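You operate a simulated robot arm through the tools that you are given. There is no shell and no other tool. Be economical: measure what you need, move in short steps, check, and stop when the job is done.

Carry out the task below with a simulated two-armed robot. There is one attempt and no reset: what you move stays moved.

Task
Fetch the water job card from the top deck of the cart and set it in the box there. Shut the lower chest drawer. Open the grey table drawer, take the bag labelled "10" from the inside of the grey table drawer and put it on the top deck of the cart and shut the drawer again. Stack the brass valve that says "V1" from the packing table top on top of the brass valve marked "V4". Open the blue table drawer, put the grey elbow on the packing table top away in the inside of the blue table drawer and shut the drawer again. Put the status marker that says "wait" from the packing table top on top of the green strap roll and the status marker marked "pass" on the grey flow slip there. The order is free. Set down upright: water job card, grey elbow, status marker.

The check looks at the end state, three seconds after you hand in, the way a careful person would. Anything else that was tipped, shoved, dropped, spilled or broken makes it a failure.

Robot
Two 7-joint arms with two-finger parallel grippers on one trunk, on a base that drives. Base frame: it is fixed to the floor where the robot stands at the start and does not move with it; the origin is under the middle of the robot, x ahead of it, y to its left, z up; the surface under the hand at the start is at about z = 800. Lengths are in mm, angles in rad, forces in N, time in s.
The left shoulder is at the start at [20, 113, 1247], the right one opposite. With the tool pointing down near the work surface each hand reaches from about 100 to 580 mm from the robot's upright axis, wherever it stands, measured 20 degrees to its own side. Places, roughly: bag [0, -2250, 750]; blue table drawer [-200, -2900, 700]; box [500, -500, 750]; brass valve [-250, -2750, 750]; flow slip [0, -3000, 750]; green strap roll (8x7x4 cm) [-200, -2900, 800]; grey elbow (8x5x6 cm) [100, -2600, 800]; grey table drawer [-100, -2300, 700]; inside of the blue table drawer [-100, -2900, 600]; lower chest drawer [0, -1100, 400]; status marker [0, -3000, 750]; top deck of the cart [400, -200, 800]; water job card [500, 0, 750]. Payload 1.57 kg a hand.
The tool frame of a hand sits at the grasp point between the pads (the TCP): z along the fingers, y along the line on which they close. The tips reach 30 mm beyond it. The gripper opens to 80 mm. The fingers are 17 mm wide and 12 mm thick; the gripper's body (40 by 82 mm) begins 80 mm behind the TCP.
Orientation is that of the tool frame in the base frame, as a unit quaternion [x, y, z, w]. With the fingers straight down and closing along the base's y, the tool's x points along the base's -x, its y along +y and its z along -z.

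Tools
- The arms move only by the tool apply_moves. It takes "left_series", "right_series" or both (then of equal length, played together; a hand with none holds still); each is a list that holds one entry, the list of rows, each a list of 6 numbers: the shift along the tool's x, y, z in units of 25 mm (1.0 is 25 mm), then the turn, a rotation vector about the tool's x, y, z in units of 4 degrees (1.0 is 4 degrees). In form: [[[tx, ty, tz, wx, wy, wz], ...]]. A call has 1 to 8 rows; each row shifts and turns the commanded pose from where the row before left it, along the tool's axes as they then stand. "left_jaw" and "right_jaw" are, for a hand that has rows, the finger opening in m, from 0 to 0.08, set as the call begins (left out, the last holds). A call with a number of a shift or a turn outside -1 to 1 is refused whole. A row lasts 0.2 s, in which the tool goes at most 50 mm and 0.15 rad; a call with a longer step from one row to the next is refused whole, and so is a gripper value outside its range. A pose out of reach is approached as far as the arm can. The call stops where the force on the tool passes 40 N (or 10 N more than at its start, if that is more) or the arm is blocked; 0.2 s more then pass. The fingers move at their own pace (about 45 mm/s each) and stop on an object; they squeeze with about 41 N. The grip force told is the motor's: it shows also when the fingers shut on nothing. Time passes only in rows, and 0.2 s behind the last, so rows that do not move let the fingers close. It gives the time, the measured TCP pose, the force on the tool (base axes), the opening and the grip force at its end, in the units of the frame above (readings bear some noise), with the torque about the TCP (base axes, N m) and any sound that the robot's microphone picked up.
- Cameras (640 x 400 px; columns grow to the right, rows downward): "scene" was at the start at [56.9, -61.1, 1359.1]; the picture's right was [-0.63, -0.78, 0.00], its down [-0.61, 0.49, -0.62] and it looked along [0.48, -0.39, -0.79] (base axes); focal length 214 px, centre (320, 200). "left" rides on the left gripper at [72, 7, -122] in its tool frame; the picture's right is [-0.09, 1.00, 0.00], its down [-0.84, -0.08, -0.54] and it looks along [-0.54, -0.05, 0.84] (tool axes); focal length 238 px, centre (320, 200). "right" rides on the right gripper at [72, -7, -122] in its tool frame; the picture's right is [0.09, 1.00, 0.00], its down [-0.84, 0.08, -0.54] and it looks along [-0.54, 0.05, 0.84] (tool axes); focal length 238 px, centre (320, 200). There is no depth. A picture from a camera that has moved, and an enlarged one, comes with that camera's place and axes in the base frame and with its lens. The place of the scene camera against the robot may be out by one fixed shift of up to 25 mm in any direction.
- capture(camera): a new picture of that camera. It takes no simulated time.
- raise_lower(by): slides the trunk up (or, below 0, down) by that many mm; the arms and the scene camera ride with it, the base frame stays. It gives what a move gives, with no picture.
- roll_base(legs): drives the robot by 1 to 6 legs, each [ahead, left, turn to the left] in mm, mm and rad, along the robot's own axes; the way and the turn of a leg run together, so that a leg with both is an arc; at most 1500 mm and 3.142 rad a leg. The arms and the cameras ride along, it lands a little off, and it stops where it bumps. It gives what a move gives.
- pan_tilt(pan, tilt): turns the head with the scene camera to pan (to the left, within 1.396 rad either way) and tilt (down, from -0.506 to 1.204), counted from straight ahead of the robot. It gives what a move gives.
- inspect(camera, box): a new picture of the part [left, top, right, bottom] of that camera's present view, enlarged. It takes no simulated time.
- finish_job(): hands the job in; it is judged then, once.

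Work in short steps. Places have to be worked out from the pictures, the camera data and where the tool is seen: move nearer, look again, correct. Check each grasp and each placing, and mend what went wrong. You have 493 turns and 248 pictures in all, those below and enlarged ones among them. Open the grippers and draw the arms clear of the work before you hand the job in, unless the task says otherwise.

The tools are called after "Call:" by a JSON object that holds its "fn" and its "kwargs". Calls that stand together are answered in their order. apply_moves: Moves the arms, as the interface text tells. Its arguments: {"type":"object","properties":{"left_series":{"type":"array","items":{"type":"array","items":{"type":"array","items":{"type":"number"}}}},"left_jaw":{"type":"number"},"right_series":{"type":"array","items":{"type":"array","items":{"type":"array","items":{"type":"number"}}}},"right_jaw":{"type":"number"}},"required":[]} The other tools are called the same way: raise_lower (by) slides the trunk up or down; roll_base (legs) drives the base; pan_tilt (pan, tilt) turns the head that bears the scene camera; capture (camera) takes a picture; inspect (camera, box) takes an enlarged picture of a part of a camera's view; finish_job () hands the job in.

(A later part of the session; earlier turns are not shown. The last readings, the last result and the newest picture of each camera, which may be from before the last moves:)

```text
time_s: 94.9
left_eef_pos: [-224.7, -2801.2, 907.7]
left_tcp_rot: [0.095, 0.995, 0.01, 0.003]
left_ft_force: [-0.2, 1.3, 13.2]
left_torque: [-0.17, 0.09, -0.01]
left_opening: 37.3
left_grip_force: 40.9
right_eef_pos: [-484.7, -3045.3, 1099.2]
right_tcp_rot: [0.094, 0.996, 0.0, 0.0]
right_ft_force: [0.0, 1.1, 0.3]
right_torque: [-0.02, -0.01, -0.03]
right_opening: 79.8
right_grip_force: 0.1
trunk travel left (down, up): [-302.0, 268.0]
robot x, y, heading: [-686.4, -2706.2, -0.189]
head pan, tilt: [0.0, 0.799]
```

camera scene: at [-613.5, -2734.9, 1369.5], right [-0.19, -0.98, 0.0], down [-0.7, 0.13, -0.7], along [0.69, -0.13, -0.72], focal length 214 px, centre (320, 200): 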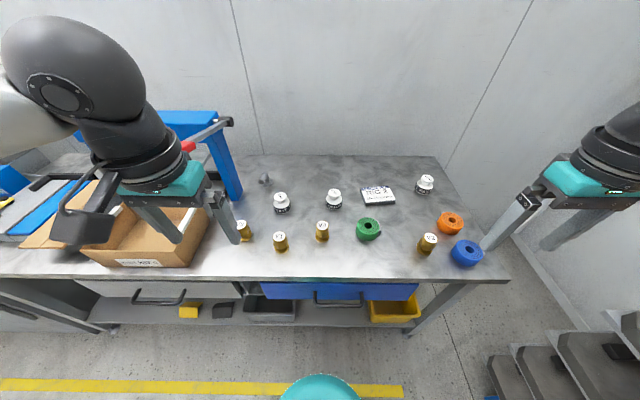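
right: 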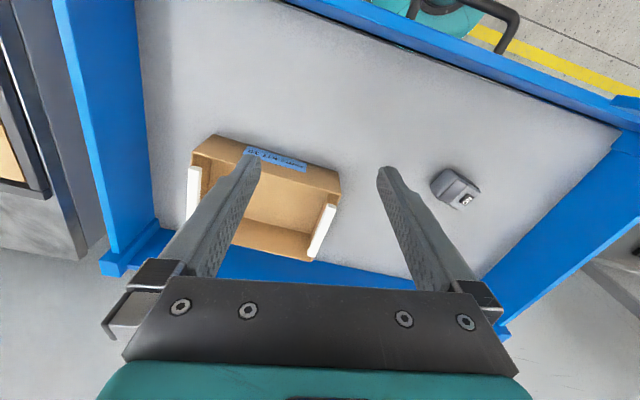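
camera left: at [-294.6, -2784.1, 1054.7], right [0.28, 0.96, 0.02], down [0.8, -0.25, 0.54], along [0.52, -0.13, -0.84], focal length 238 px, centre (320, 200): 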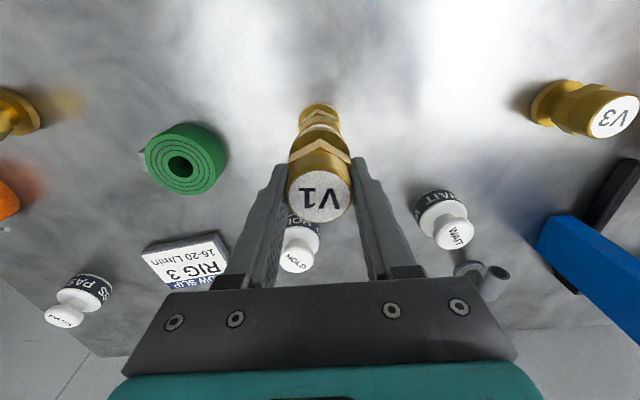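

Contact. I ease 1 mm, open and rise straight up.

Call:
{"fn": "apply_moves", "kwargs": {"left_series": [[[0, 0, -0.06, 0, 0, 0], [0, 0, 0, 0, 0, 0], [0, 0, 0, 0, 0, 0]]], "left_jaw": 0.06}}

Call:
{"fn": "apply_moves", "kwargs": {"left_series": [[[0, 0, -0.5, 0, 0, 0], [0, 0, -1, 0, 0, 0], [0, 0, -1, 0, 0, 0], [0, 0, -1, 0, 0, 0], [0, 0, -1, 0, 0, 0]]]}}

Call:
{"fn": "inspect", "kwargs": {"camera": "scene", "box": [240, 150, 400, 280]}}

```text
time_s: 95.7
left_eef_pos: [-225.1, -2801.2, 905.8]
left_tcp_rot: [0.095, 0.995, 0.012, 0.002]
left_ft_force: [0.4, -0.9, 0.9]
left_torque: [0.0, -0.02, 0.0]
left_opening: 60.0
left_grip_force: 0.1
right_eef_pos: [-484.2, -3046.5, 1098.6]
right_tcp_rot: [0.094, 0.996, -0.001, 0.0]
right_ft_force: [-0.8, -0.6, -0.7]
right_torque: [0.03, 0.03, 0.0]
right_opening: 80.3
right_grip_force: 0.0
trunk travel left (down, up): [-302.0, 268.0]
robot x, y, heading: [-691.4, -2705.9, -0.186]
head pan, tilt: [0.0, 0.799]
```

```text
time_s: 96.9
left_eef_pos: [-227.6, -2803.3, 1019.6]
left_tcp_rot: [0.095, 0.995, 0.01, 0.001]
left_ft_force: [0.5, -0.5, 0.1]
left_torque: [-0.02, -0.03, -0.01]
left_opening: 60.0
left_grip_force: 0.1
right_eef_pos: [-484.3, -3047.4, 1099.9]
right_tcp_rot: [0.093, 0.996, 0.0, -0.001]
right_ft_force: [-0.7, -0.4, -0.4]
right_torque: [0.02, -0.01, 0.01]
right_opening: 80.1
right_grip_force: 0.0
trunk travel left (down, up): [-302.0, 268.0]
robot x, y, heading: [-693.6, -2705.1, -0.188]
head pan, tilt: [0.0, 0.799]
```

```text
3.08 times, centred on (320, 215) of scene
camera zoom: at [-613.4, -2735.3, 1369.4], right [-0.19, -0.98, 0.0], down [-0.7, 0.13, -0.7], along [0.69, -0.13, -0.72], focal length 660 px, centre (320, 154)
```

zoom: 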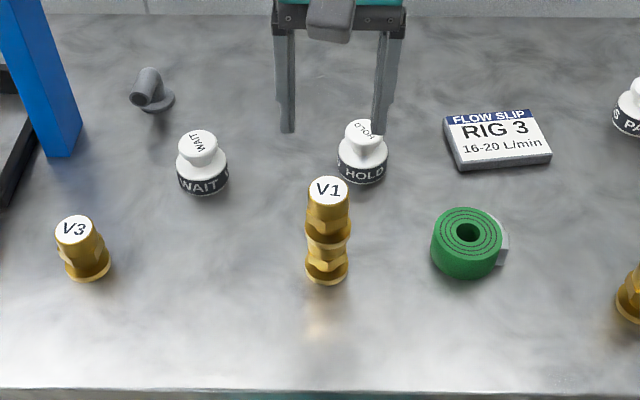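

V1 stands on V4. Next the WAIT marker; it's a bit far, so I roll 80 mm closer and look.

Call:
{"fn": "roll_base", "kwargs": {"legs": [[80, 0, 0]]}}

Call:
{"fn": "apply_moves", "kwargs": {"left_series": [[[0, 1, 0, 0, 0, 0], [0, 1, 0, 0, 0, 0], [0, 1, 0, 0, 0, 0], [0, 0.6, 0, -0.3, 0, 0], [0, 0, 0, 0, 0, 0]]], "left_jaw": 0.08}}

Call:
{"fn": "capture", "kwargs": {"camera": "left"}}

```text
time_s: 98.0
left_eef_pos: [-148.2, -2818.5, 1019.7]
left_tcp_rot: [0.095, 0.995, 0.011, 0.001]
left_ft_force: [0.0, 0.7, 0.3]
left_torque: [-0.02, 0.01, 0.02]
left_opening: 59.9
left_grip_force: 0.0
right_eef_pos: [-404.6, -3061.5, 1100.2]
right_tcp_rot: [0.094, 0.996, 0.0, -0.001]
right_ft_force: [-0.3, -0.5, 0.5]
right_torque: [0.01, 0.05, -0.01]
right_opening: 80.1
right_grip_force: 0.1
trunk travel left (down, up): [-302.0, 268.0]
robot x, y, heading: [-616.8, -2718.6, -0.193]
head pan, tilt: [0.0, 0.799]
```

```text
time_s: 99.2
left_eef_pos: [-131.9, -2729.1, 1021.3]
left_tcp_rot: [0.094, 0.995, 0.022, 0.002]
left_ft_force: [0.8, 0.1, -0.1]
left_torque: [0.0, 0.0, 0.0]
left_opening: 79.9
left_grip_force: 0.1
right_eef_pos: [-404.3, -3062.5, 1099.3]
right_tcp_rot: [0.093, 0.996, 0.0, 0.0]
right_ft_force: [-0.6, 0.0, 0.0]
right_torque: [0.01, -0.01, 0.0]
right_opening: 80.4
right_grip_force: 0.0
trunk travel left (down, up): [-302.0, 268.0]
robot x, y, heading: [-613.3, -2721.5, -0.187]
head pan, tilt: [0.0, 0.799]
```

```text
191 pictures are left
camera left: at [-200.9, -2713.7, 1144.1], right [0.28, 0.96, 0.04], down [0.8, -0.26, 0.54], along [0.53, -0.12, -0.84], focal length 238 px, centre (320, 200)
```

left: 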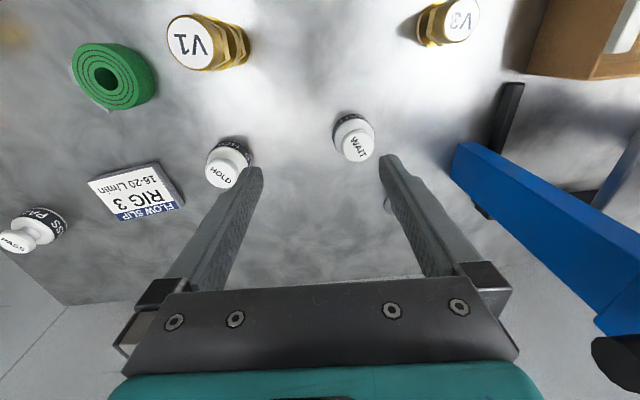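

WAIT is at about (-79,-2687). I level the tool and go above it at z≈925.

Call:
{"fn": "apply_moves", "kwargs": {"left_series": [[[-0.6, 0.7, 0.3, 0.62, 0, 0], [-0.6, 0.7, 0.9, 0, 0, 0], [-0.57, 0.65, 0.9, 0, 0, 0], [0, 0, 0.9, 0, 0, 0], [0, 0, 0.8, 0, 0, 0], [0, 0, 0, 0, 0, 0]]]}}

Call:
{"fn": "capture", "kwargs": {"camera": "left"}}

```text
time_s: 100.6
left_eef_pos: [-76.8, -2688.1, 927.1]
left_tcp_rot: [0.095, 0.995, 0.0, 0.002]
left_ft_force: [0.7, 0.3, 0.2]
left_torque: [0.03, 0.01, -0.05]
left_opening: 80.1
left_grip_force: 0.0
right_eef_pos: [-404.8, -3061.1, 1099.5]
right_tcp_rot: [0.094, 0.996, 0.0, 0.0]
right_ft_force: [0.6, 0.4, -0.3]
right_torque: [-0.01, -0.01, 0.0]
right_opening: 80.0
right_grip_force: 0.0
trunk travel left (down, up): [-302.0, 268.0]
robot x, y, heading: [-613.3, -2718.4, -0.19]
head pan, tilt: [0.0, 0.799]
```

```text
190 pictures are left
camera left: at [-146.5, -2667.5, 1049.6], right [0.28, 0.96, 0.0], down [0.81, -0.23, 0.54], along [0.52, -0.15, -0.84], focal length 238 px, centre (320, 200)
```

left: 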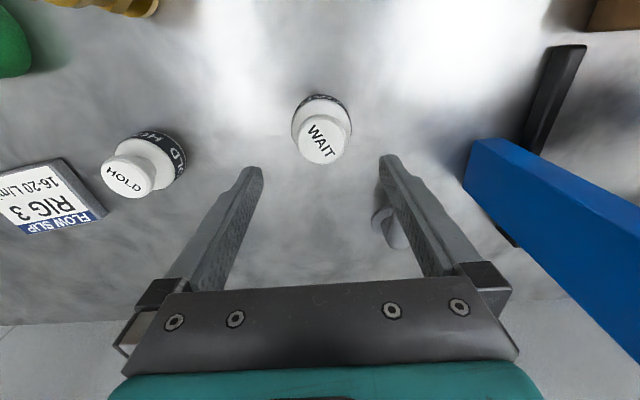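

Centred to within ~4 mm; I correct, descend to z≈870 and check.

Call:
{"fn": "apply_moves", "kwargs": {"left_series": [[[0.12, 0.16, 0.7, 0, 0, 0], [0, 0, 0.8, 0, 0, 0], [0, 0, 0.75, 0, 0, 0], [0, 0, 0, 0, 0, 0]]]}}

Call:
{"fn": "capture", "kwargs": {"camera": "left"}}

```text
time_s: 101.6
left_eef_pos: [-80.6, -2683.3, 872.0]
left_tcp_rot: [0.095, 0.995, 0.0, 0.001]
left_ft_force: [0.4, -0.2, -0.5]
left_torque: [-0.03, -0.01, -0.01]
left_opening: 80.0
left_grip_force: 0.1
right_eef_pos: [-405.6, -3061.6, 1100.1]
right_tcp_rot: [0.093, 0.996, 0.0, 0.0]
right_ft_force: [0.4, -0.5, 1.0]
right_torque: [0.01, -0.05, 0.04]
right_opening: 79.8
right_grip_force: 0.1
trunk travel left (down, up): [-302.0, 268.0]
robot x, y, heading: [-612.1, -2719.3, -0.188]
head pan, tilt: [0.0, 0.799]
```

```text
189 pictures are left
camera left: at [-148.9, -2663.0, 993.4], right [0.28, 0.96, 0.0], down [0.81, -0.23, 0.54], along [0.52, -0.15, -0.84], focal length 238 px, centre (320, 200)
```

left: 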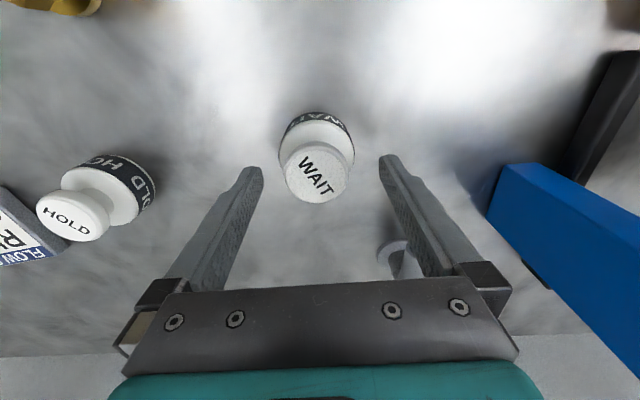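

Knob top z≈848, body about ⌀60. I go down to grip the body low (tips z≈810).

Call:
{"fn": "apply_moves", "kwargs": {"left_series": [[[0, 0, 0.5, 0, 0, 0], [0, 0, 0.5, 0, 0, 0], [0, 0, 0.3, 0, 0, 0], [0, 0, 0, 0, 0, 0]]]}}

Call:
{"fn": "capture", "kwargs": {"camera": "left"}}

```text
time_s: 102.6
left_eef_pos: [-79.5, -2684.3, 838.5]
left_tcp_rot: [0.095, 0.995, 0.0, 0.001]
left_ft_force: [-0.4, 0.5, -0.2]
left_torque: [0.03, 0.0, -0.03]
left_opening: 80.0
left_grip_force: 0.0
right_eef_pos: [-406.1, -3061.4, 1100.9]
right_tcp_rot: [0.094, 0.996, 0.0, 0.0]
right_ft_force: [-0.5, 0.7, 0.2]
right_torque: [-0.01, -0.02, 0.0]
right_opening: 80.1
right_grip_force: 0.1
trunk travel left (down, up): [-302.0, 268.0]
robot x, y, heading: [-610.8, -2718.5, -0.187]
head pan, tilt: [0.0, 0.799]
```

```text
188 pictures are left
camera left: at [-148.7, -2663.7, 960.8], right [0.28, 0.96, 0.0], down [0.81, -0.23, 0.54], along [0.52, -0.15, -0.84], focal length 238 px, centre (320, 200)
```

left: 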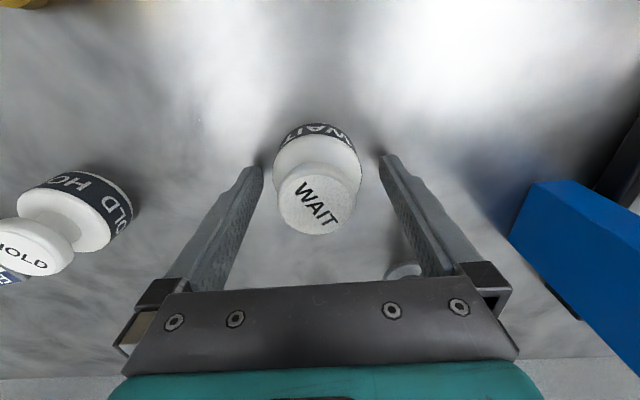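

Call:
{"fn": "apply_moves", "kwargs": {"left_series": [[[0, -0.06, 0, 0, 0, 0], [0, 0, 0, 0, 0, 0], [0, 0, 0, 0, 0, 0], [0, 0, 0, 0, 0, 0]]], "left_jaw": 0.03}}

Call:
{"fn": "capture", "kwargs": {"camera": "left"}}

```text
time_s: 103.6
left_eef_pos: [-80.8, -2685.4, 838.3]
left_tcp_rot: [0.095, 0.995, 0.0, 0.001]
left_ft_force: [0.1, 0.6, 0.4]
left_torque: [0.01, -0.07, 0.0]
left_opening: 54.5
left_grip_force: 35.8
right_eef_pos: [-405.6, -3061.6, 1099.4]
right_tcp_rot: [0.093, 0.996, 0.0, -0.001]
right_ft_force: [0.0, -0.7, 0.1]
right_torque: [-0.03, 0.0, -0.02]
right_opening: 80.4
right_grip_force: 0.1
trunk travel left (down, up): [-302.0, 268.0]
robot x, y, heading: [-614.4, -2717.7, -0.187]
head pan, tilt: [0.0, 0.799]
```

```text
187 pictures are left
camera left: at [-149.2, -2664.7, 961.0], right [0.28, 0.96, 0.0], down [0.81, -0.23, 0.54], along [0.52, -0.15, -0.84], focal length 238 px, centre (320, 200)
```

left: 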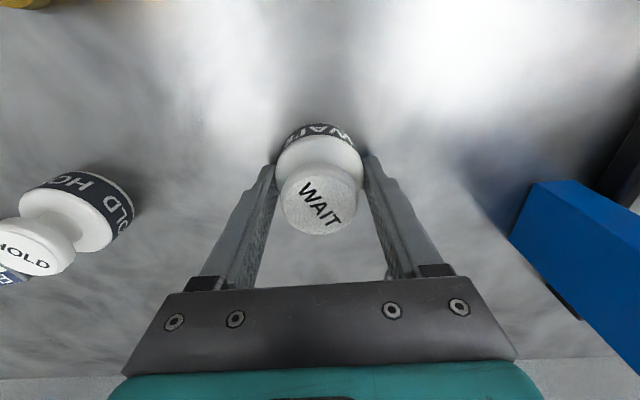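

WAIT is held by its body. The roll's top centre is at about (-237,-2938). I lift and carry it there, passing above the stacked valves.

Call:
{"fn": "apply_moves", "kwargs": {"left_series": [[[0, 0, -0.5, 0, 0, 0], [0, 0, -1, 0, 0, 0], [0, 0, -1, 0, 0, 0], [0, 0, -1, 0, 0, 0], [0, 0, -1, 0, 0, 0], [0, 0, -1, 0, 0, 0], [0, 0, -1, 0, 0, 0], [0, 0, -0.5, 0, 0, 0]]]}}

Call:
{"fn": "apply_moves", "kwargs": {"left_series": [[[0.5, -1, 0, 0, 0, 0], [0.5, -1, 0, 0, 0, 0], [0.5, -1, 0, 0, 0, 0], [0.5, -1, 0, 0, 0, 0], [0.5, -1, 0, 0, 0, 0], [0.5, -1, 0, 0, 0, 0], [0.5, -1, 0, 0, 0, 0], [0.3, -1, 0, 0, 0, 0]]]}}

Call:
{"fn": "capture", "kwargs": {"camera": "left"}}

```text
time_s: 105.4
left_eef_pos: [-80.6, -2683.5, 1013.9]
left_tcp_rot: [0.095, 0.995, -0.001, 0.001]
left_ft_force: [-0.6, 0.3, -1.4]
left_torque: [-0.02, 0.0, 0.0]
left_opening: 54.0
left_grip_force: 41.2
right_eef_pos: [-405.6, -3061.9, 1099.7]
right_tcp_rot: [0.093, 0.996, 0.0, -0.001]
right_ft_force: [0.1, -0.1, -0.1]
right_torque: [0.0, 0.03, 0.01]
right_opening: 80.0
right_grip_force: 0.0
trunk travel left (down, up): [-302.0, 268.0]
robot x, y, heading: [-613.8, -2721.5, -0.19]
head pan, tilt: [0.0, 0.799]
```

```text
time_s: 107.2
left_eef_pos: [-211.4, -2863.4, 1013.3]
left_tcp_rot: [0.095, 0.995, 0.001, 0.001]
left_ft_force: [-0.4, -0.2, -0.9]
left_torque: [-0.01, -0.02, -0.01]
left_opening: 54.2
left_grip_force: 40.7
right_eef_pos: [-405.3, -3061.6, 1098.9]
right_tcp_rot: [0.093, 0.996, 0.001, 0.0]
right_ft_force: [-0.3, 0.2, 1.6]
right_torque: [0.01, 0.01, 0.01]
right_opening: 79.8
right_grip_force: 0.1
trunk travel left (down, up): [-302.0, 268.0]
robot x, y, heading: [-613.3, -2717.1, -0.19]
head pan, tilt: [0.0, 0.799]
```

```text
186 pictures are left
camera left: at [-281.2, -2843.5, 1135.6], right [0.28, 0.96, 0.0], down [0.81, -0.23, 0.54], along [0.52, -0.15, -0.84], focal length 238 px, centre (320, 200)
```

left: 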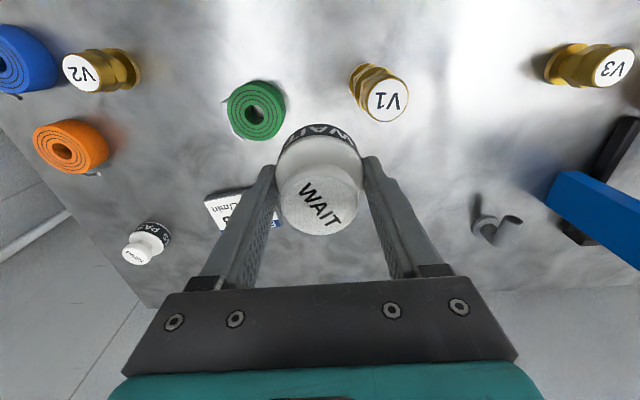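

I move the right hand out of the way and bring WAIT over the roll at (-239,-2936).

Call:
{"fn": "apply_moves", "kwargs": {"left_series": [[[0, 0, 0, 0, 0, 0], [0, 0, 0, 0, 0, 0], [0.14, -0.8, 0, 0, 0, 0], [0.14, -0.8, 0, 0, 0, 0], [0.14, -0.8, 0, 0, 0, 0], [0.12, -0.66, 0, 0, 0, 0], [0, 0, 0, 0, 0, 0]]], "right_series": [[[0.5, -0.8, 0, 0, 0, 0], [0.5, -0.8, 0, 0, 0, 0], [0.5, -0.8, 0, 0, 0, 0], [0.5, -0.8, 0, 0, 0, 0], [0, 0, 0, 0, 0, 0], [0, 0, 0, 0, 0, 0], [0, 0, 0, 0, 0, 0]]]}}

Call:
{"fn": "inspect", "kwargs": {"camera": "scene", "box": [240, 130, 480, 300]}}

Call:
{"fn": "capture", "kwargs": {"camera": "left"}}

```text
time_s: 108.8
left_eef_pos: [-240.7, -2936.2, 1013.4]
left_tcp_rot: [0.095, 0.995, 0.0, 0.0]
left_ft_force: [-0.2, -0.7, -0.8]
left_torque: [0.02, 0.02, -0.01]
left_opening: 54.4
left_grip_force: 41.4
right_eef_pos: [-469.4, -3131.5, 1101.3]
right_tcp_rot: [0.093, 0.996, -0.001, 0.001]
right_ft_force: [1.3, 0.3, 0.6]
right_torque: [-0.04, 0.02, -0.01]
right_opening: 80.0
right_grip_force: 0.0
trunk travel left (down, up): [-302.0, 268.0]
robot x, y, heading: [-609.7, -2723.6, -0.188]
head pan, tilt: [0.0, 0.799]
```

```text
2.35 times, centred on (360, 215) of scene
camera zoom: at [-535.2, -2749.9, 1369.4], right [-0.19, -0.98, 0.0], down [-0.7, 0.13, -0.7], along [0.69, -0.13, -0.72], focal length 505 px, centre (226, 165)
```

zoom: 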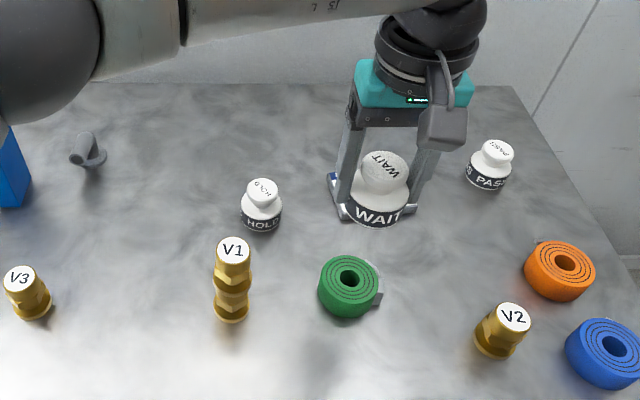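

```text
184 pictures are left
camera left: at [-308.1, -2915.4, 1135.9], right [0.28, 0.96, 0.0], down [0.81, -0.23, 0.54], along [0.52, -0.15, -0.84], focal length 238 px, centre (320, 200)
```

left: 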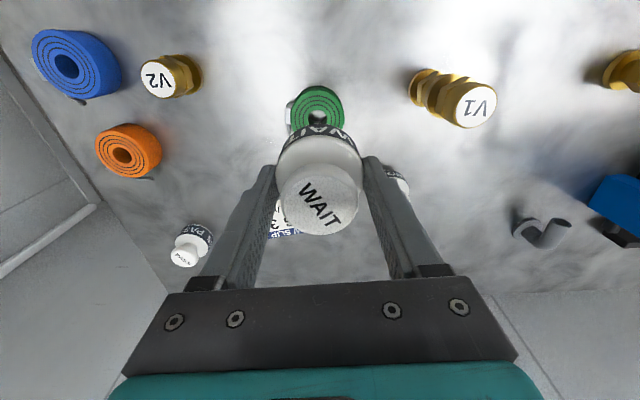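

Aligned over the roll within 3 mm. I lower to z≈890 and check.

Call:
{"fn": "apply_moves", "kwargs": {"left_series": [[[0, -0.1, 0.9, 0, 0, 0], [0, 0, 1, 0, 0, 0], [0, 0, 1, 0, 0, 0], [0, 0, 1, 0, 0, 0], [0, 0, 0.9, 0, 0, 0], [0, 0, 0, 0, 0, 0]]]}}

Call:
{"fn": "inspect", "kwargs": {"camera": "scene", "box": [290, 160, 430, 270]}}

Call:
{"fn": "capture", "kwargs": {"camera": "left"}}

```text
time_s: 110.2
left_eef_pos: [-239.7, -2938.0, 892.2]
left_tcp_rot: [0.095, 0.995, 0.0, 0.001]
left_ft_force: [0.1, -0.8, -1.4]
left_torque: [0.02, 0.01, 0.01]
left_opening: 54.5
left_grip_force: 40.6
right_eef_pos: [-469.6, -3131.6, 1101.2]
right_tcp_rot: [0.093, 0.996, 0.0, 0.0]
right_ft_force: [0.1, -0.4, -0.4]
right_torque: [-0.01, 0.0, 0.02]
right_opening: 79.8
right_grip_force: 0.0
trunk travel left (down, up): [-302.0, 268.0]
robot x, y, heading: [-612.6, -2717.5, -0.187]
head pan, tilt: [0.0, 0.799]
```

```text
3.64 times, centred on (360, 215) of scene
camera zoom: at [-535.3, -2750.0, 1369.4], right [-0.19, -0.98, 0.0], down [-0.7, 0.13, -0.7], along [0.69, -0.13, -0.72], focal length 780 px, centre (174, 146)
```

zoom: 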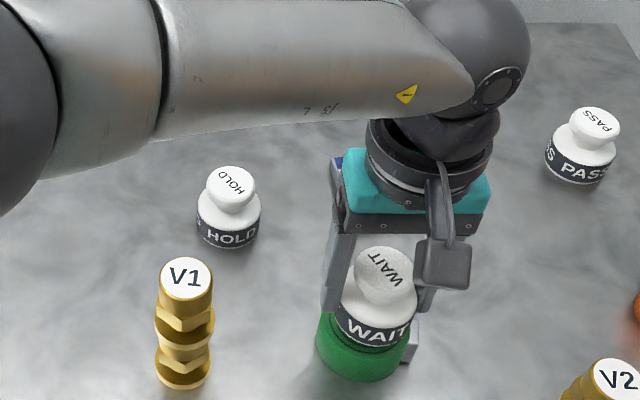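

```text
182 pictures are left
camera left: at [-308.9, -2918.0, 1015.4], right [0.28, 0.96, 0.0], down [0.81, -0.23, 0.54], along [0.52, -0.15, -0.84], focal length 238 px, centre (320, 200)
```

left: 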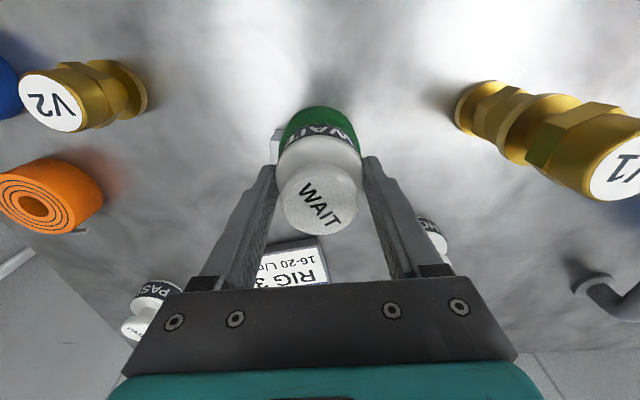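

Call:
{"fn": "apply_moves", "kwargs": {"left_series": [[[0, 0, 0.2, 0, 0, 0], [0, 0, 0.16, 0, 0, 0], [0, 0, 0, 0, 0, 0]]]}}

Call:
{"fn": "apply_moves", "kwargs": {"left_series": [[[0, 0, 0.08, 0, 0, 0], [0, 0, 0.08, 0, 0, 0], [0, 0, 0, 0, 0, 0]]]}}

```text
time_s: 111.0
left_eef_pos: [-240.3, -2938.0, 884.5]
left_tcp_rot: [0.095, 0.995, 0.0, 0.001]
left_ft_force: [-0.9, -0.3, 0.0]
left_torque: [0.01, 0.01, -0.01]
left_opening: 54.4
left_grip_force: 41.4
right_eef_pos: [-469.4, -3130.0, 1100.0]
right_tcp_rot: [0.094, 0.996, 0.0, 0.001]
right_ft_force: [0.2, 0.0, -0.2]
right_torque: [0.0, 0.0, -0.01]
right_opening: 80.1
right_grip_force: 0.0
trunk travel left (down, up): [-302.0, 268.0]
robot x, y, heading: [-614.3, -2717.6, -0.186]
head pan, tilt: [0.0, 0.799]
```

```text
time_s: 111.8
left_eef_pos: [-240.1, -2937.9, 881.8]
left_tcp_rot: [0.095, 0.995, 0.0, 0.001]
left_ft_force: [0.6, -0.9, -1.4]
left_torque: [-0.01, 0.02, 0.01]
left_opening: 54.2
left_grip_force: 41.3
right_eef_pos: [-469.5, -3131.2, 1098.8]
right_tcp_rot: [0.093, 0.996, 0.0, 0.0]
right_ft_force: [0.2, 0.5, 0.0]
right_torque: [0.01, 0.0, 0.0]
right_opening: 79.9
right_grip_force: 0.1
trunk travel left (down, up): [-302.0, 268.0]
robot x, y, heading: [-610.6, -2720.3, -0.189]
head pan, tilt: [0.0, 0.799]
```

Call:
{"fn": "apply_moves", "kwargs": {"left_series": [[[0, 0, 0.08, 0, 0, 0], [0, 0, 0.08, 0, 0, 0], [0, 0, 0, 0, 0, 0]]]}}

Call:
{"fn": "apply_moves", "kwargs": {"left_series": [[[0, 0, 0.08, 0, 0, 0], [0, 0, 0, 0, 0, 0]]]}}

```text
time_s: 112.6
left_eef_pos: [-240.8, -2936.9, 877.4]
left_tcp_rot: [0.095, 0.995, 0.0, 0.001]
left_ft_force: [0.2, 0.5, -1.1]
left_torque: [-0.03, 0.0, 0.02]
left_opening: 54.1
left_grip_force: 41.3
right_eef_pos: [-469.1, -3129.9, 1100.0]
right_tcp_rot: [0.094, 0.996, -0.001, 0.0]
right_ft_force: [0.2, 1.1, -0.8]
right_torque: [-0.01, -0.01, 0.04]
right_opening: 79.9
right_grip_force: 0.1
trunk travel left (down, up): [-302.0, 268.0]
robot x, y, heading: [-612.6, -2719.0, -0.187]
head pan, tilt: [0.0, 0.799]
```

```text
time_s: 113.2
left_eef_pos: [-240.5, -2937.7, 875.2]
left_tcp_rot: [0.096, 0.995, 0.0, 0.001]
left_ft_force: [0.4, 0.8, -0.7]
left_torque: [0.0, 0.03, -0.01]
left_opening: 54.5
left_grip_force: 41.3
right_eef_pos: [-469.3, -3130.9, 1101.0]
right_tcp_rot: [0.094, 0.996, 0.0, -0.001]
right_ft_force: [-0.7, -0.2, -0.4]
right_torque: [0.0, -0.02, -0.02]
right_opening: 80.0
right_grip_force: 0.1
trunk travel left (down, up): [-302.0, 268.0]
robot x, y, heading: [-614.8, -2720.1, -0.186]
head pan, tilt: [0.0, 0.799]
```

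Call:
{"fn": "apply_moves", "kwargs": {"left_series": [[[0, 0, 0.08, 0, 0, 0], [0, 0, 0.08, 0, 0, 0], [0, 0, 0, 0, 0, 0]]]}}

Call:
{"fn": "inspect", "kwargs": {"camera": "scene", "box": [320, 190, 400, 260]}}

```text
time_s: 114.0
left_eef_pos: [-239.9, -2938.0, 873.2]
left_tcp_rot: [0.095, 0.995, -0.002, 0.003]
left_ft_force: [-0.2, 3.4, 27.3]
left_torque: [0.16, 0.06, 0.0]
left_opening: 54.1
left_grip_force: 41.0
right_eef_pos: [-471.0, -3130.7, 1101.0]
right_tcp_rot: [0.093, 0.996, -0.001, 0.001]
right_ft_force: [0.2, 0.3, 0.0]
right_torque: [-0.03, -0.01, -0.03]
right_opening: 80.1
right_grip_force: 0.1
trunk travel left (down, up): [-302.0, 268.0]
robot x, y, heading: [-611.9, -2718.9, -0.185]
head pan, tilt: [0.0, 0.799]
```

```text
5.71 times, centred on (360, 225) of scene
camera zoom: at [-536.9, -2748.6, 1369.8], right [-0.19, -0.98, 0.0], down [-0.7, 0.13, -0.7], along [0.69, -0.13, -0.72], focal length 1226 px, centre (91, 57)
```

zoom: 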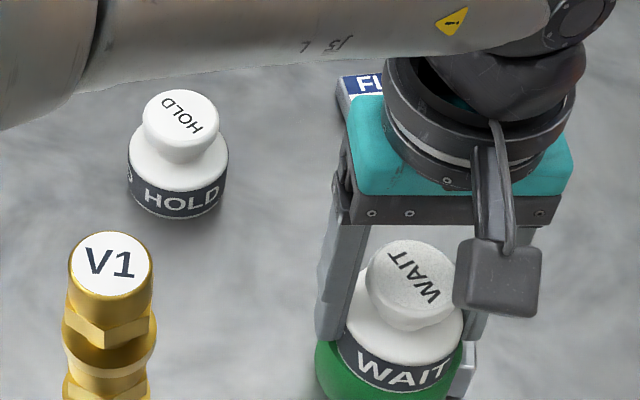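

Contact. I ease up 2 mm, open to 72 mm, and rise.

Call:
{"fn": "apply_moves", "kwargs": {"left_series": [[[0, 0, -0.07, 0, 0, 0], [0, 0, 0, 0, 0, 0]]]}}

Call:
{"fn": "apply_moves", "kwargs": {"left_series": [[[0, 0, 0, 0, 0, 0], [0, 0, 0, 0, 0, 0], [0, 0, 0, 0, 0, 0]]], "left_jaw": 0.075}}

Call:
{"fn": "apply_moves", "kwargs": {"left_series": [[[0, 0, -0.5, 0, 0, 0], [0, 0, -1, 0, 0, 0], [0, 0, -1, 0, 0, 0], [0, 0, -1, 0, 0, 0], [0, 0, -1, 0, 0, 0]]]}}

Call:
{"fn": "capture", "kwargs": {"camera": "left"}}

```text
time_s: 114.6
left_eef_pos: [-240.3, -2937.9, 872.9]
left_tcp_rot: [0.094, 0.996, -0.001, 0.001]
left_ft_force: [3.2, -1.3, 21.3]
left_torque: [-0.01, -0.09, -0.01]
left_opening: 54.2
left_grip_force: 41.1
right_eef_pos: [-470.3, -3130.0, 1101.6]
right_tcp_rot: [0.094, 0.996, 0.001, 0.0]
right_ft_force: [0.2, 0.1, -0.1]
right_torque: [0.02, 0.07, -0.02]
right_opening: 79.9
right_grip_force: 0.0
trunk travel left (down, up): [-302.0, 268.0]
robot x, y, heading: [-615.0, -2718.7, -0.188]
head pan, tilt: [0.0, 0.799]
```

```text
time_s: 115.4
left_eef_pos: [-240.3, -2938.4, 872.1]
left_tcp_rot: [0.095, 0.996, -0.001, 0.0]
left_ft_force: [-0.1, 0.9, 0.2]
left_torque: [0.03, -0.04, 0.05]
left_opening: 74.9
left_grip_force: 0.0
right_eef_pos: [-468.7, -3130.6, 1101.3]
right_tcp_rot: [0.093, 0.996, 0.0, 0.0]
right_ft_force: [-0.5, 0.0, -0.9]
right_torque: [-0.02, 0.01, 0.01]
right_opening: 79.9
right_grip_force: 0.1
trunk travel left (down, up): [-302.0, 268.0]
robot x, y, heading: [-614.2, -2719.4, -0.184]
head pan, tilt: [0.0, 0.799]
```

```text
time_s: 116.6
left_eef_pos: [-240.9, -2938.1, 986.4]
left_tcp_rot: [0.096, 0.995, 0.0, 0.001]
left_ft_force: [-0.5, -0.2, 0.2]
left_torque: [-0.01, 0.02, -0.01]
left_opening: 75.0
left_grip_force: 0.0
right_eef_pos: [-469.7, -3130.9, 1100.4]
right_tcp_rot: [0.093, 0.996, 0.0, 0.0]
right_ft_force: [-0.2, 0.0, 0.0]
right_torque: [-0.01, -0.01, 0.02]
right_opening: 80.1
right_grip_force: 0.0
trunk travel left (down, up): [-302.0, 268.0]
robot x, y, heading: [-610.8, -2721.5, -0.188]
head pan, tilt: [0.0, 0.799]
```

```text
180 pictures are left
camera left: at [-309.1, -2917.4, 1108.1], right [0.28, 0.96, 0.0], down [0.81, -0.23, 0.54], along [0.52, -0.15, -0.84], focal length 238 px, centre (320, 200)
```

left: 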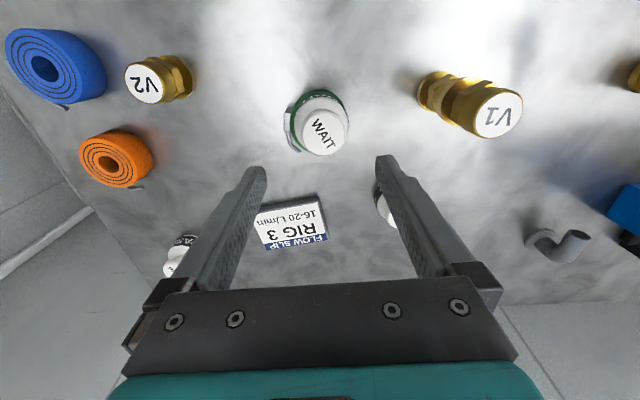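

WAIT sits on the roll. PASS is at about (-82,-3225), slip at (-99,-3023): I'll use the right arm for these. First I move the left hand back to its side.

Call:
{"fn": "apply_moves", "kwargs": {"left_series": [[[0.5, 0.5, -1, 0, 0, 0], [0.5, 1, -1, 0, 0, 0], [0.5, 1, -1, 0, 0, 0], [0.5, 1, -1, 0, 0, 0], [0.5, 1, 0, 0, 0, 0], [0.5, 1, 0, 0, 0, 0], [0.5, 1, 0, 0, 0, 0], [0.5, 1, 0, 0, 0, 0]]]}}

Call:
{"fn": "apply_moves", "kwargs": {"left_series": [[[0, 1, 0, 0, 0, 0], [0, 1, 0, 0, 0, 0], [0, 1, 0, 0, 0, 0], [0, 1, 0, 0, 0, 0]]]}}

Call:
{"fn": "roll_base", "kwargs": {"legs": [[0, -210, 0]]}}

Call:
{"fn": "capture", "kwargs": {"camera": "scene"}}

```text
time_s: 118.4
left_eef_pos: [-302.2, -2734.4, 1084.5]
left_tcp_rot: [0.095, 0.995, 0.0, 0.001]
left_ft_force: [0.5, -0.2, -0.3]
left_torque: [0.01, 0.0, 0.01]
left_opening: 75.2
left_grip_force: 0.1
right_eef_pos: [-469.0, -3130.2, 1099.2]
right_tcp_rot: [0.093, 0.996, 0.0, 0.0]
right_ft_force: [-0.2, 0.4, 0.7]
right_torque: [-0.02, -0.02, 0.02]
right_opening: 80.2
right_grip_force: 0.0
trunk travel left (down, up): [-302.0, 268.0]
robot x, y, heading: [-612.4, -2716.1, -0.187]
head pan, tilt: [0.0, 0.799]
```

```text
time_s: 119.4
left_eef_pos: [-283.8, -2636.1, 1085.3]
left_tcp_rot: [0.095, 0.995, 0.0, 0.0]
left_ft_force: [-0.1, -0.5, 0.6]
left_torque: [0.0, 0.02, 0.0]
left_opening: 75.1
left_grip_force: 0.1
right_eef_pos: [-470.1, -3130.2, 1101.3]
right_tcp_rot: [0.092, 0.996, 0.0, -0.001]
right_ft_force: [0.1, 1.0, -0.4]
right_torque: [-0.01, 0.01, 0.0]
right_opening: 79.9
right_grip_force: 0.0
trunk travel left (down, up): [-302.0, 268.0]
robot x, y, heading: [-612.2, -2719.2, -0.193]
head pan, tilt: [0.0, 0.799]
```

```text
time_s: 121.0
left_eef_pos: [-323.3, -2842.0, 1085.6]
left_tcp_rot: [0.095, 0.996, 0.0, 0.001]
left_ft_force: [0.9, 1.0, -0.4]
left_torque: [0.02, 0.0, 0.03]
left_opening: 75.3
left_grip_force: 0.1
right_eef_pos: [-507.8, -3337.1, 1100.4]
right_tcp_rot: [0.092, 0.996, 0.0, 0.0]
right_ft_force: [-0.2, 0.4, 0.7]
right_torque: [0.05, -0.03, 0.02]
right_opening: 80.0
right_grip_force: 0.0
trunk travel left (down, up): [-302.0, 268.0]
robot x, y, heading: [-651.4, -2925.2, -0.19]
head pan, tilt: [0.0, 0.799]
```

```text
179 pictures are left
camera scene: at [-574.2, -2956.1, 1369.4], right [-0.19, -0.98, 0.0], down [-0.7, 0.13, -0.7], along [0.69, -0.13, -0.72], focal length 214 px, centre (320, 200)
```

scene: 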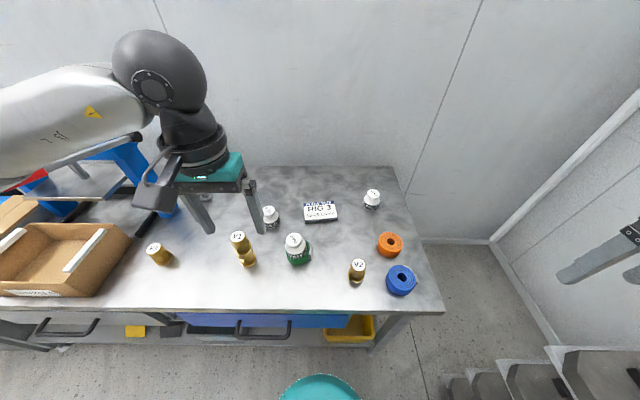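

PASS is 615 mm ahead of the axis, so the right hand will need a forward pitch. First I bring it over the table nearby and look.

Call:
{"fn": "apply_moves", "kwargs": {"right_series": [[[-0.8, 0.8, 0, 0, 0, 0], [-1, 0.8, 0, 0, 0, 0], [-1, 0.8, 0, 0, 0, 0], [-1, 0.8, 0, 0, 0, 0], [-1, 0.8, 0.3, 0, 0, 0], [-1, 0.8, 0.5, 0, 0, 0], [-1, 0.8, 0.5, 0, 0, 0], [-1, 0.8, 0.5, 0, 0, 0]]]}}

Call:
{"fn": "apply_moves", "kwargs": {"right_series": [[[-1, 0.15, 0.5, 0, -1, 0], [-0.7, 0, 0.5, 0, -1, 0], [-0.4, 0, 0, 0, -1, 0], [0, 0, 0, 0, -1, 0], [0, 0, 0, 0, -1, 0], [0, 0, 0, 0, -1, 0]]]}}

Call:
{"fn": "capture", "kwargs": {"camera": "right"}}

```text
time_s: 122.8
left_eef_pos: [-321.7, -2841.0, 1085.2]
left_tcp_rot: [0.095, 0.995, 0.0, 0.001]
left_ft_force: [1.2, -0.8, 0.4]
left_torque: [0.01, 0.01, 0.03]
left_opening: 75.1
left_grip_force: 0.1
right_eef_pos: [-286.6, -3215.1, 1054.8]
right_tcp_rot: [0.093, 0.996, 0.0, 0.0]
right_ft_force: [0.5, 0.1, -0.2]
right_torque: [0.0, -0.01, 0.02]
right_opening: 80.0
right_grip_force: 0.1
trunk travel left (down, up): [-302.0, 268.0]
robot x, y, heading: [-648.2, -2924.5, -0.185]
head pan, tilt: [0.0, 0.799]
```

```text
time_s: 124.2
left_eef_pos: [-322.1, -2841.7, 1084.4]
left_tcp_rot: [0.096, 0.995, 0.0, 0.001]
left_ft_force: [-0.2, -0.1, 0.5]
left_torque: [-0.01, 0.03, -0.04]
left_opening: 75.2
left_grip_force: 0.1
right_eef_pos: [-233.9, -3221.1, 1032.8]
right_tcp_rot: [0.091, 0.974, -0.019, 0.206]
right_ft_force: [0.4, -0.8, -0.4]
right_torque: [0.01, -0.01, 0.0]
right_opening: 80.0
right_grip_force: 0.0
trunk travel left (down, up): [-302.0, 268.0]
robot x, y, heading: [-649.8, -2922.5, -0.19]
head pan, tilt: [0.0, 0.799]
```

```text
178 pictures are left
camera right: at [-349.0, -3205.8, 1114.9], right [0.1, 0.99, -0.04], down [0.55, -0.02, 0.84], along [0.83, -0.11, -0.55], focal length 238 px, centre (320, 200)
```

right: 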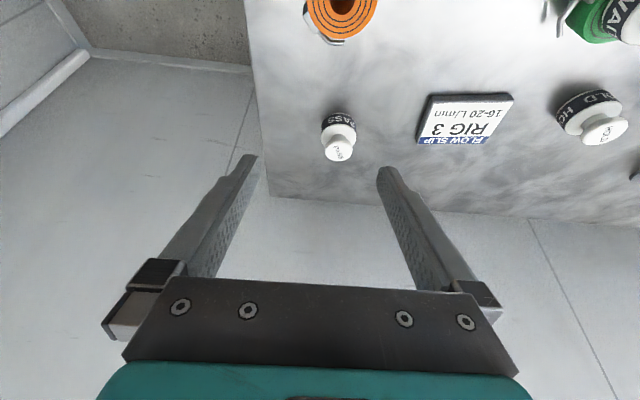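

PASS (-83,-3216), slip centre (-103,-3032). I move the pitched right hand above PASS at z≈930.

Call:
{"fn": "apply_moves", "kwargs": {"right_series": [[[-0.49, 0.183, 0.861, 0, 0, 0], [-0.49, 0.183, 0.861, 0, 0, 0], [-0.49, 0.183, 0.861, 0, 0, 0], [-0.49, 0.183, 0.861, 0, 0, 0], [-0.49, 0.183, 0.861, 0, 0, 0], [-0.49, 0.183, 0.861, 0, 0, 0], [-0.49, 0.183, 0.861, 0, 0, 0], [0, 0, 0, 0, 0, 0]]]}}

Call:
{"fn": "capture", "kwargs": {"camera": "right"}}

```text
time_s: 126.0
left_eef_pos: [-321.0, -2842.2, 1085.9]
left_tcp_rot: [0.096, 0.995, -0.001, 0.001]
left_ft_force: [0.1, -0.2, -1.0]
left_torque: [0.0, 0.01, 0.04]
left_opening: 75.1
left_grip_force: 0.2
right_eef_pos: [-92.0, -3215.6, 929.5]
right_tcp_rot: [0.09, 0.974, -0.019, 0.207]
right_ft_force: [-0.3, 0.2, 0.7]
right_torque: [-0.05, 0.01, -0.01]
right_opening: 79.8
right_grip_force: 0.0
trunk travel left (down, up): [-302.0, 268.0]
robot x, y, heading: [-651.6, -2925.6, -0.185]
head pan, tilt: [0.0, 0.799]
```

```text
177 pictures are left
camera right: at [-206.4, -3199.9, 1012.6], right [0.1, 0.99, -0.04], down [0.55, -0.02, 0.84], along [0.83, -0.11, -0.55], focal length 238 px, centre (320, 200)
```

right: 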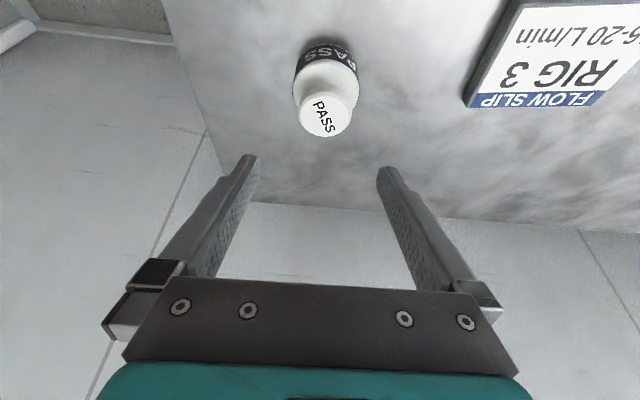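

On line. I go straight down to TCP z≈836.

Call:
{"fn": "apply_moves", "kwargs": {"right_series": [[[0.4, 0.03, 0.9, 0, 0, 0], [0.4, 0.03, 0.9, 0, 0, 0], [0.4, 0, 0.9, 0, 0, 0], [0.31, 0, 0.7, 0, 0, 0], [0, 0, 0, 0, 0, 0]]]}}

Call:
{"fn": "capture", "kwargs": {"camera": "right"}}

```text
time_s: 127.2
left_eef_pos: [-321.3, -2841.7, 1084.5]
left_tcp_rot: [0.095, 0.996, 0.0, 0.001]
left_ft_force: [0.3, 0.1, 0.6]
left_torque: [-0.03, 0.01, 0.04]
left_opening: 75.3
left_grip_force: 0.0
right_eef_pos: [-90.6, -3212.8, 836.2]
right_tcp_rot: [0.091, 0.974, -0.02, 0.207]
right_ft_force: [-0.2, 0.4, 0.6]
right_torque: [0.01, 0.0, 0.02]
right_opening: 80.2
right_grip_force: 0.0
trunk travel left (down, up): [-302.0, 268.0]
robot x, y, heading: [-649.7, -2925.2, -0.192]
head pan, tilt: [0.0, 0.799]
```

```text
176 pictures are left
camera right: at [-206.1, -3198.1, 918.6], right [0.1, 0.99, -0.04], down [0.55, -0.02, 0.84], along [0.83, -0.11, -0.55], focal length 238 px, centre (320, 200)
```

right: 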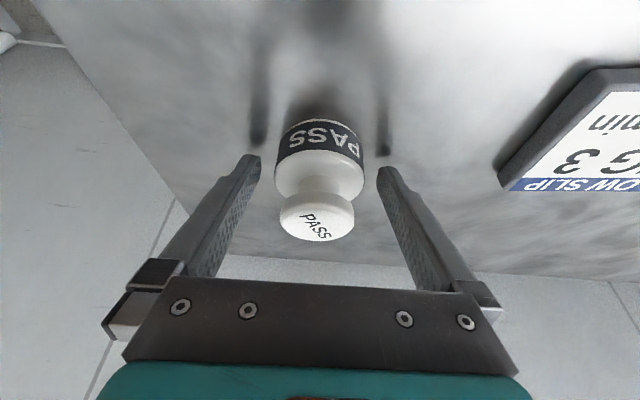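

Call:
{"fn": "apply_moves", "kwargs": {"right_series": [[[0, 0, 0, 0, 0, 0], [0, 0, 0, 0, 0, 0], [0, 0, 0, 0, 0, 0], [0, 0, 0, 0, 0, 0]]], "right_jaw": 0.03}}

Call:
{"fn": "capture", "kwargs": {"camera": "right"}}

```text
time_s: 128.2
left_eef_pos: [-321.1, -2842.4, 1084.6]
left_tcp_rot: [0.095, 0.995, 0.0, 0.001]
left_ft_force: [-0.4, 0.1, 0.6]
left_torque: [-0.01, 0.0, -0.04]
left_opening: 75.4
left_grip_force: 0.0
right_eef_pos: [-90.6, -3214.0, 837.9]
right_tcp_rot: [0.092, 0.974, -0.019, 0.208]
right_ft_force: [-0.3, -0.1, 0.3]
right_torque: [-0.04, 0.0, 0.01]
right_opening: 54.3
right_grip_force: 35.6
trunk travel left (down, up): [-302.0, 268.0]
robot x, y, heading: [-652.4, -2925.2, -0.188]
head pan, tilt: [0.0, 0.799]
```

```text
175 pictures are left
camera right: at [-205.9, -3198.2, 918.9], right [0.1, 0.99, -0.04], down [0.55, -0.02, 0.84], along [0.83, -0.11, -0.55], focal length 238 px, centre (320, 200)
```

right: 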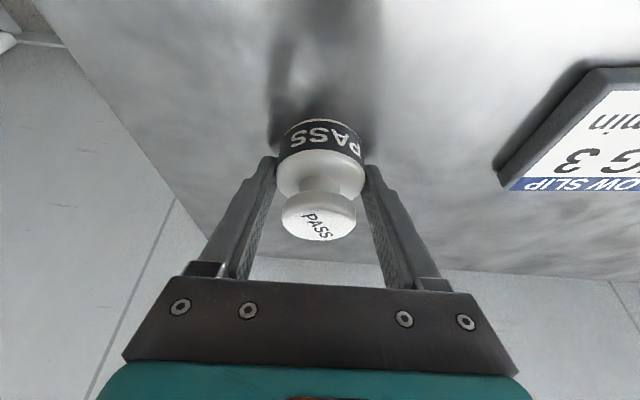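

PASS gripped. I lift it 100 mm and move over toward the slip.

Call:
{"fn": "apply_moves", "kwargs": {"right_series": [[[-0.2, 0, -0.457, 0, 0, 0], [-0.4, 0, -0.914, 0, 0, 0], [-0.4, 0, -0.914, 0, 0, 0], [-0.4, 0, -0.914, 0, 0, 0], [-0.2, 0, -0.457, 0, 0, 0], [0.25, 0.9, -0.11, 0, 0, 0], [0.25, 0.9, -0.11, 0, 0, 0], [0.25, 0.9, -0.11, 0, 0, 0]]]}}

Call:
{"fn": "apply_moves", "kwargs": {"right_series": [[[0.25, 0.9, -0.11, 0, 0, 0], [0.25, 0.9, -0.11, 0, 0, 0], [0.25, 0.9, -0.11, 0, 0, 0], [0, 0, 0, 0, 0, 0]]]}}

Call:
{"fn": "capture", "kwargs": {"camera": "right"}}

Call:
{"fn": "inspect", "kwargs": {"camera": "scene", "box": [240, 150, 420, 280]}}

```text
time_s: 130.0
left_eef_pos: [-321.3, -2841.3, 1084.5]
left_tcp_rot: [0.095, 0.996, 0.0, 0.001]
left_ft_force: [0.2, 0.4, -0.3]
left_torque: [-0.02, -0.02, 0.02]
left_opening: 75.1
left_grip_force: 0.0
right_eef_pos: [-98.5, -3143.9, 936.8]
right_tcp_rot: [0.091, 0.974, -0.019, 0.207]
right_ft_force: [1.1, -0.2, -0.3]
right_torque: [0.04, -0.03, 0.02]
right_opening: 54.2
right_grip_force: 40.8
trunk travel left (down, up): [-302.0, 268.0]
robot x, y, heading: [-649.5, -2920.9, -0.185]
head pan, tilt: [0.0, 0.799]
```

```text
time_s: 131.0
left_eef_pos: [-320.4, -2842.2, 1084.6]
left_tcp_rot: [0.094, 0.996, 0.0, 0.001]
left_ft_force: [0.0, -0.1, 0.6]
left_torque: [0.01, 0.03, 0.0]
left_opening: 75.0
left_grip_force: 0.1
right_eef_pos: [-106.4, -3074.8, 938.6]
right_tcp_rot: [0.091, 0.974, -0.019, 0.207]
right_ft_force: [-0.4, 0.8, -1.6]
right_torque: [-0.01, -0.02, 0.01]
right_opening: 54.1
right_grip_force: 40.8
trunk travel left (down, up): [-302.0, 268.0]
robot x, y, heading: [-650.0, -2925.0, -0.182]
head pan, tilt: [0.0, 0.799]
```

```text
174 pictures are left
camera right: at [-222.0, -3058.8, 1020.0], right [0.1, 0.99, -0.04], down [0.55, -0.02, 0.84], along [0.83, -0.11, -0.55], focal length 238 px, centre (320, 200)
```

right: 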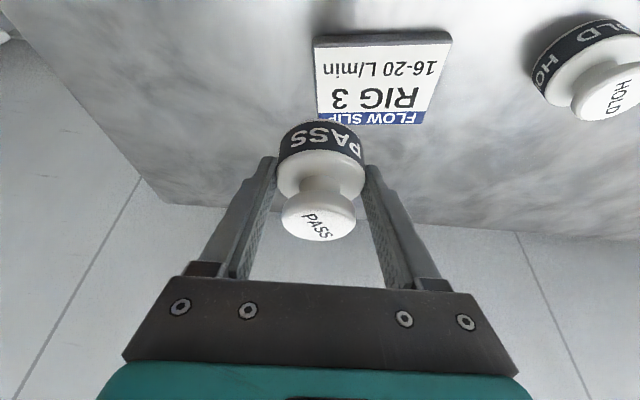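

```text
3.08 times, centred on (330, 215) of scene
camera zoom: at [-573.9, -2955.4, 1369.4], right [-0.19, -0.98, 0.0], down [-0.7, 0.13, -0.7], along [0.69, -0.13, -0.72], focal length 660 px, centre (289, 154)
```

zoom: 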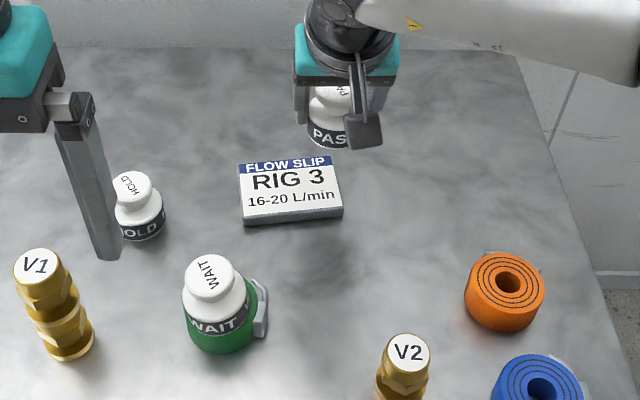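

Slip: top z≈817, centre (-95,-3031), about 105×75. I move over it and down to z≈868.

Call:
{"fn": "apply_moves", "kwargs": {"right_series": [[[0.1, 0.9, -0.04, 0, 0, 0], [0.09, 0.9, -0.04, 0, 0, 0], [0.37, 0, 0.83, 0, 0, 0], [0.37, 0, 0.83, 0, 0, 0], [0.37, 0, 0.83, 0, 0, 0], [0, 0, 0, 0, 0, 0]]]}}

Call:
{"fn": "capture", "kwargs": {"camera": "right"}}

Call:
{"fn": "inspect", "kwargs": {"camera": "scene", "box": [270, 160, 390, 250]}}

```text
time_s: 132.4
left_eef_pos: [-321.5, -2841.8, 1085.1]
left_tcp_rot: [0.095, 0.995, 0.0, 0.001]
left_ft_force: [0.1, -0.2, 0.8]
left_torque: [0.0, 0.01, 0.01]
left_opening: 74.8
left_grip_force: 0.1
right_eef_pos: [-102.0, -3028.9, 868.4]
right_tcp_rot: [0.09, 0.974, -0.019, 0.207]
right_ft_force: [-0.5, -0.4, -0.2]
right_torque: [0.0, -0.02, 0.0]
right_opening: 54.5
right_grip_force: 40.5
trunk travel left (down, up): [-302.0, 268.0]
robot x, y, heading: [-654.2, -2929.1, -0.186]
head pan, tilt: [0.0, 0.799]
```

```text
172 pictures are left
camera right: at [-218.1, -3013.1, 950.7], right [0.1, 0.99, -0.04], down [0.55, -0.02, 0.84], along [0.83, -0.11, -0.55], focal length 238 px, centre (320, 200)
```

right: 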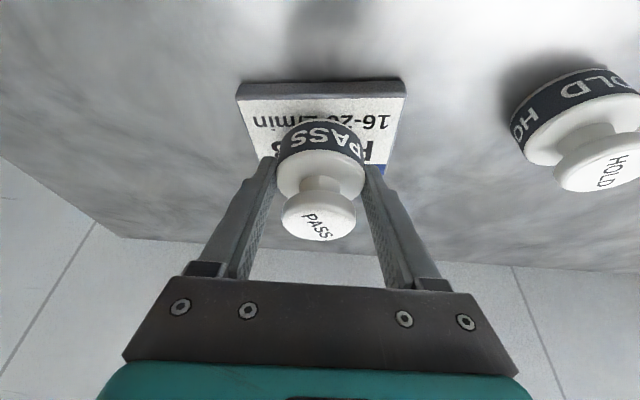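

```text
4.44 times, centred on (330, 205) of scene
camera zoom: at [-574.0, -2955.2, 1369.4], right [-0.19, -0.98, 0.0], down [-0.7, 0.13, -0.7], along [0.69, -0.13, -0.72], focal length 953 px, centre (276, 178)
```

zoom: 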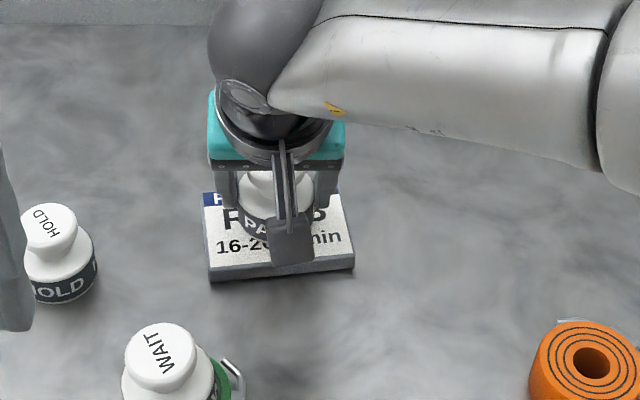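

Centred. I lower in 2 mm steps to contact (~z 857).

Call:
{"fn": "apply_moves", "kwargs": {"right_series": [[[0.05, 0, 0.11, 0, 0, 0], [0.05, 0, 0.11, 0, 0, 0], [0.05, 0, 0.11, 0, 0, 0], [0, 0, 0, 0, 0, 0]]]}}

Call:
{"fn": "apply_moves", "kwargs": {"right_series": [[[0.03, 0, 0.07, 0, 0, 0], [0.03, 0, 0.07, 0, 0, 0], [0, 0, 0, 0, 0, 0]]]}}

```text
time_s: 133.4
left_eef_pos: [-320.9, -2840.8, 1084.9]
left_tcp_rot: [0.095, 0.995, -0.001, 0.001]
left_ft_force: [-0.2, 0.8, 0.0]
left_torque: [0.01, 0.0, 0.01]
left_opening: 74.7
left_grip_force: 0.0
right_eef_pos: [-103.3, -3029.3, 859.9]
right_tcp_rot: [0.091, 0.974, -0.02, 0.206]
right_ft_force: [0.5, 0.1, -0.6]
right_torque: [0.0, 0.0, 0.0]
right_opening: 54.4
right_grip_force: 40.9
trunk travel left (down, up): [-302.0, 268.0]
robot x, y, heading: [-654.7, -2926.0, -0.187]
head pan, tilt: [0.0, 0.799]
```

```text
time_s: 134.2
left_eef_pos: [-322.0, -2841.2, 1084.0]
left_tcp_rot: [0.095, 0.995, 0.0, 0.001]
left_ft_force: [-0.4, -0.7, -0.2]
left_torque: [0.01, 0.04, -0.01]
left_opening: 75.0
left_grip_force: 0.0
right_eef_pos: [-103.0, -3027.4, 855.7]
right_tcp_rot: [0.091, 0.974, -0.02, 0.206]
right_ft_force: [0.2, 0.0, -1.1]
right_torque: [0.01, -0.02, 0.02]
right_opening: 54.3
right_grip_force: 40.6
trunk travel left (down, up): [-302.0, 268.0]
robot x, y, heading: [-650.6, -2923.9, -0.187]
head pan, tilt: [0.0, 0.799]
```

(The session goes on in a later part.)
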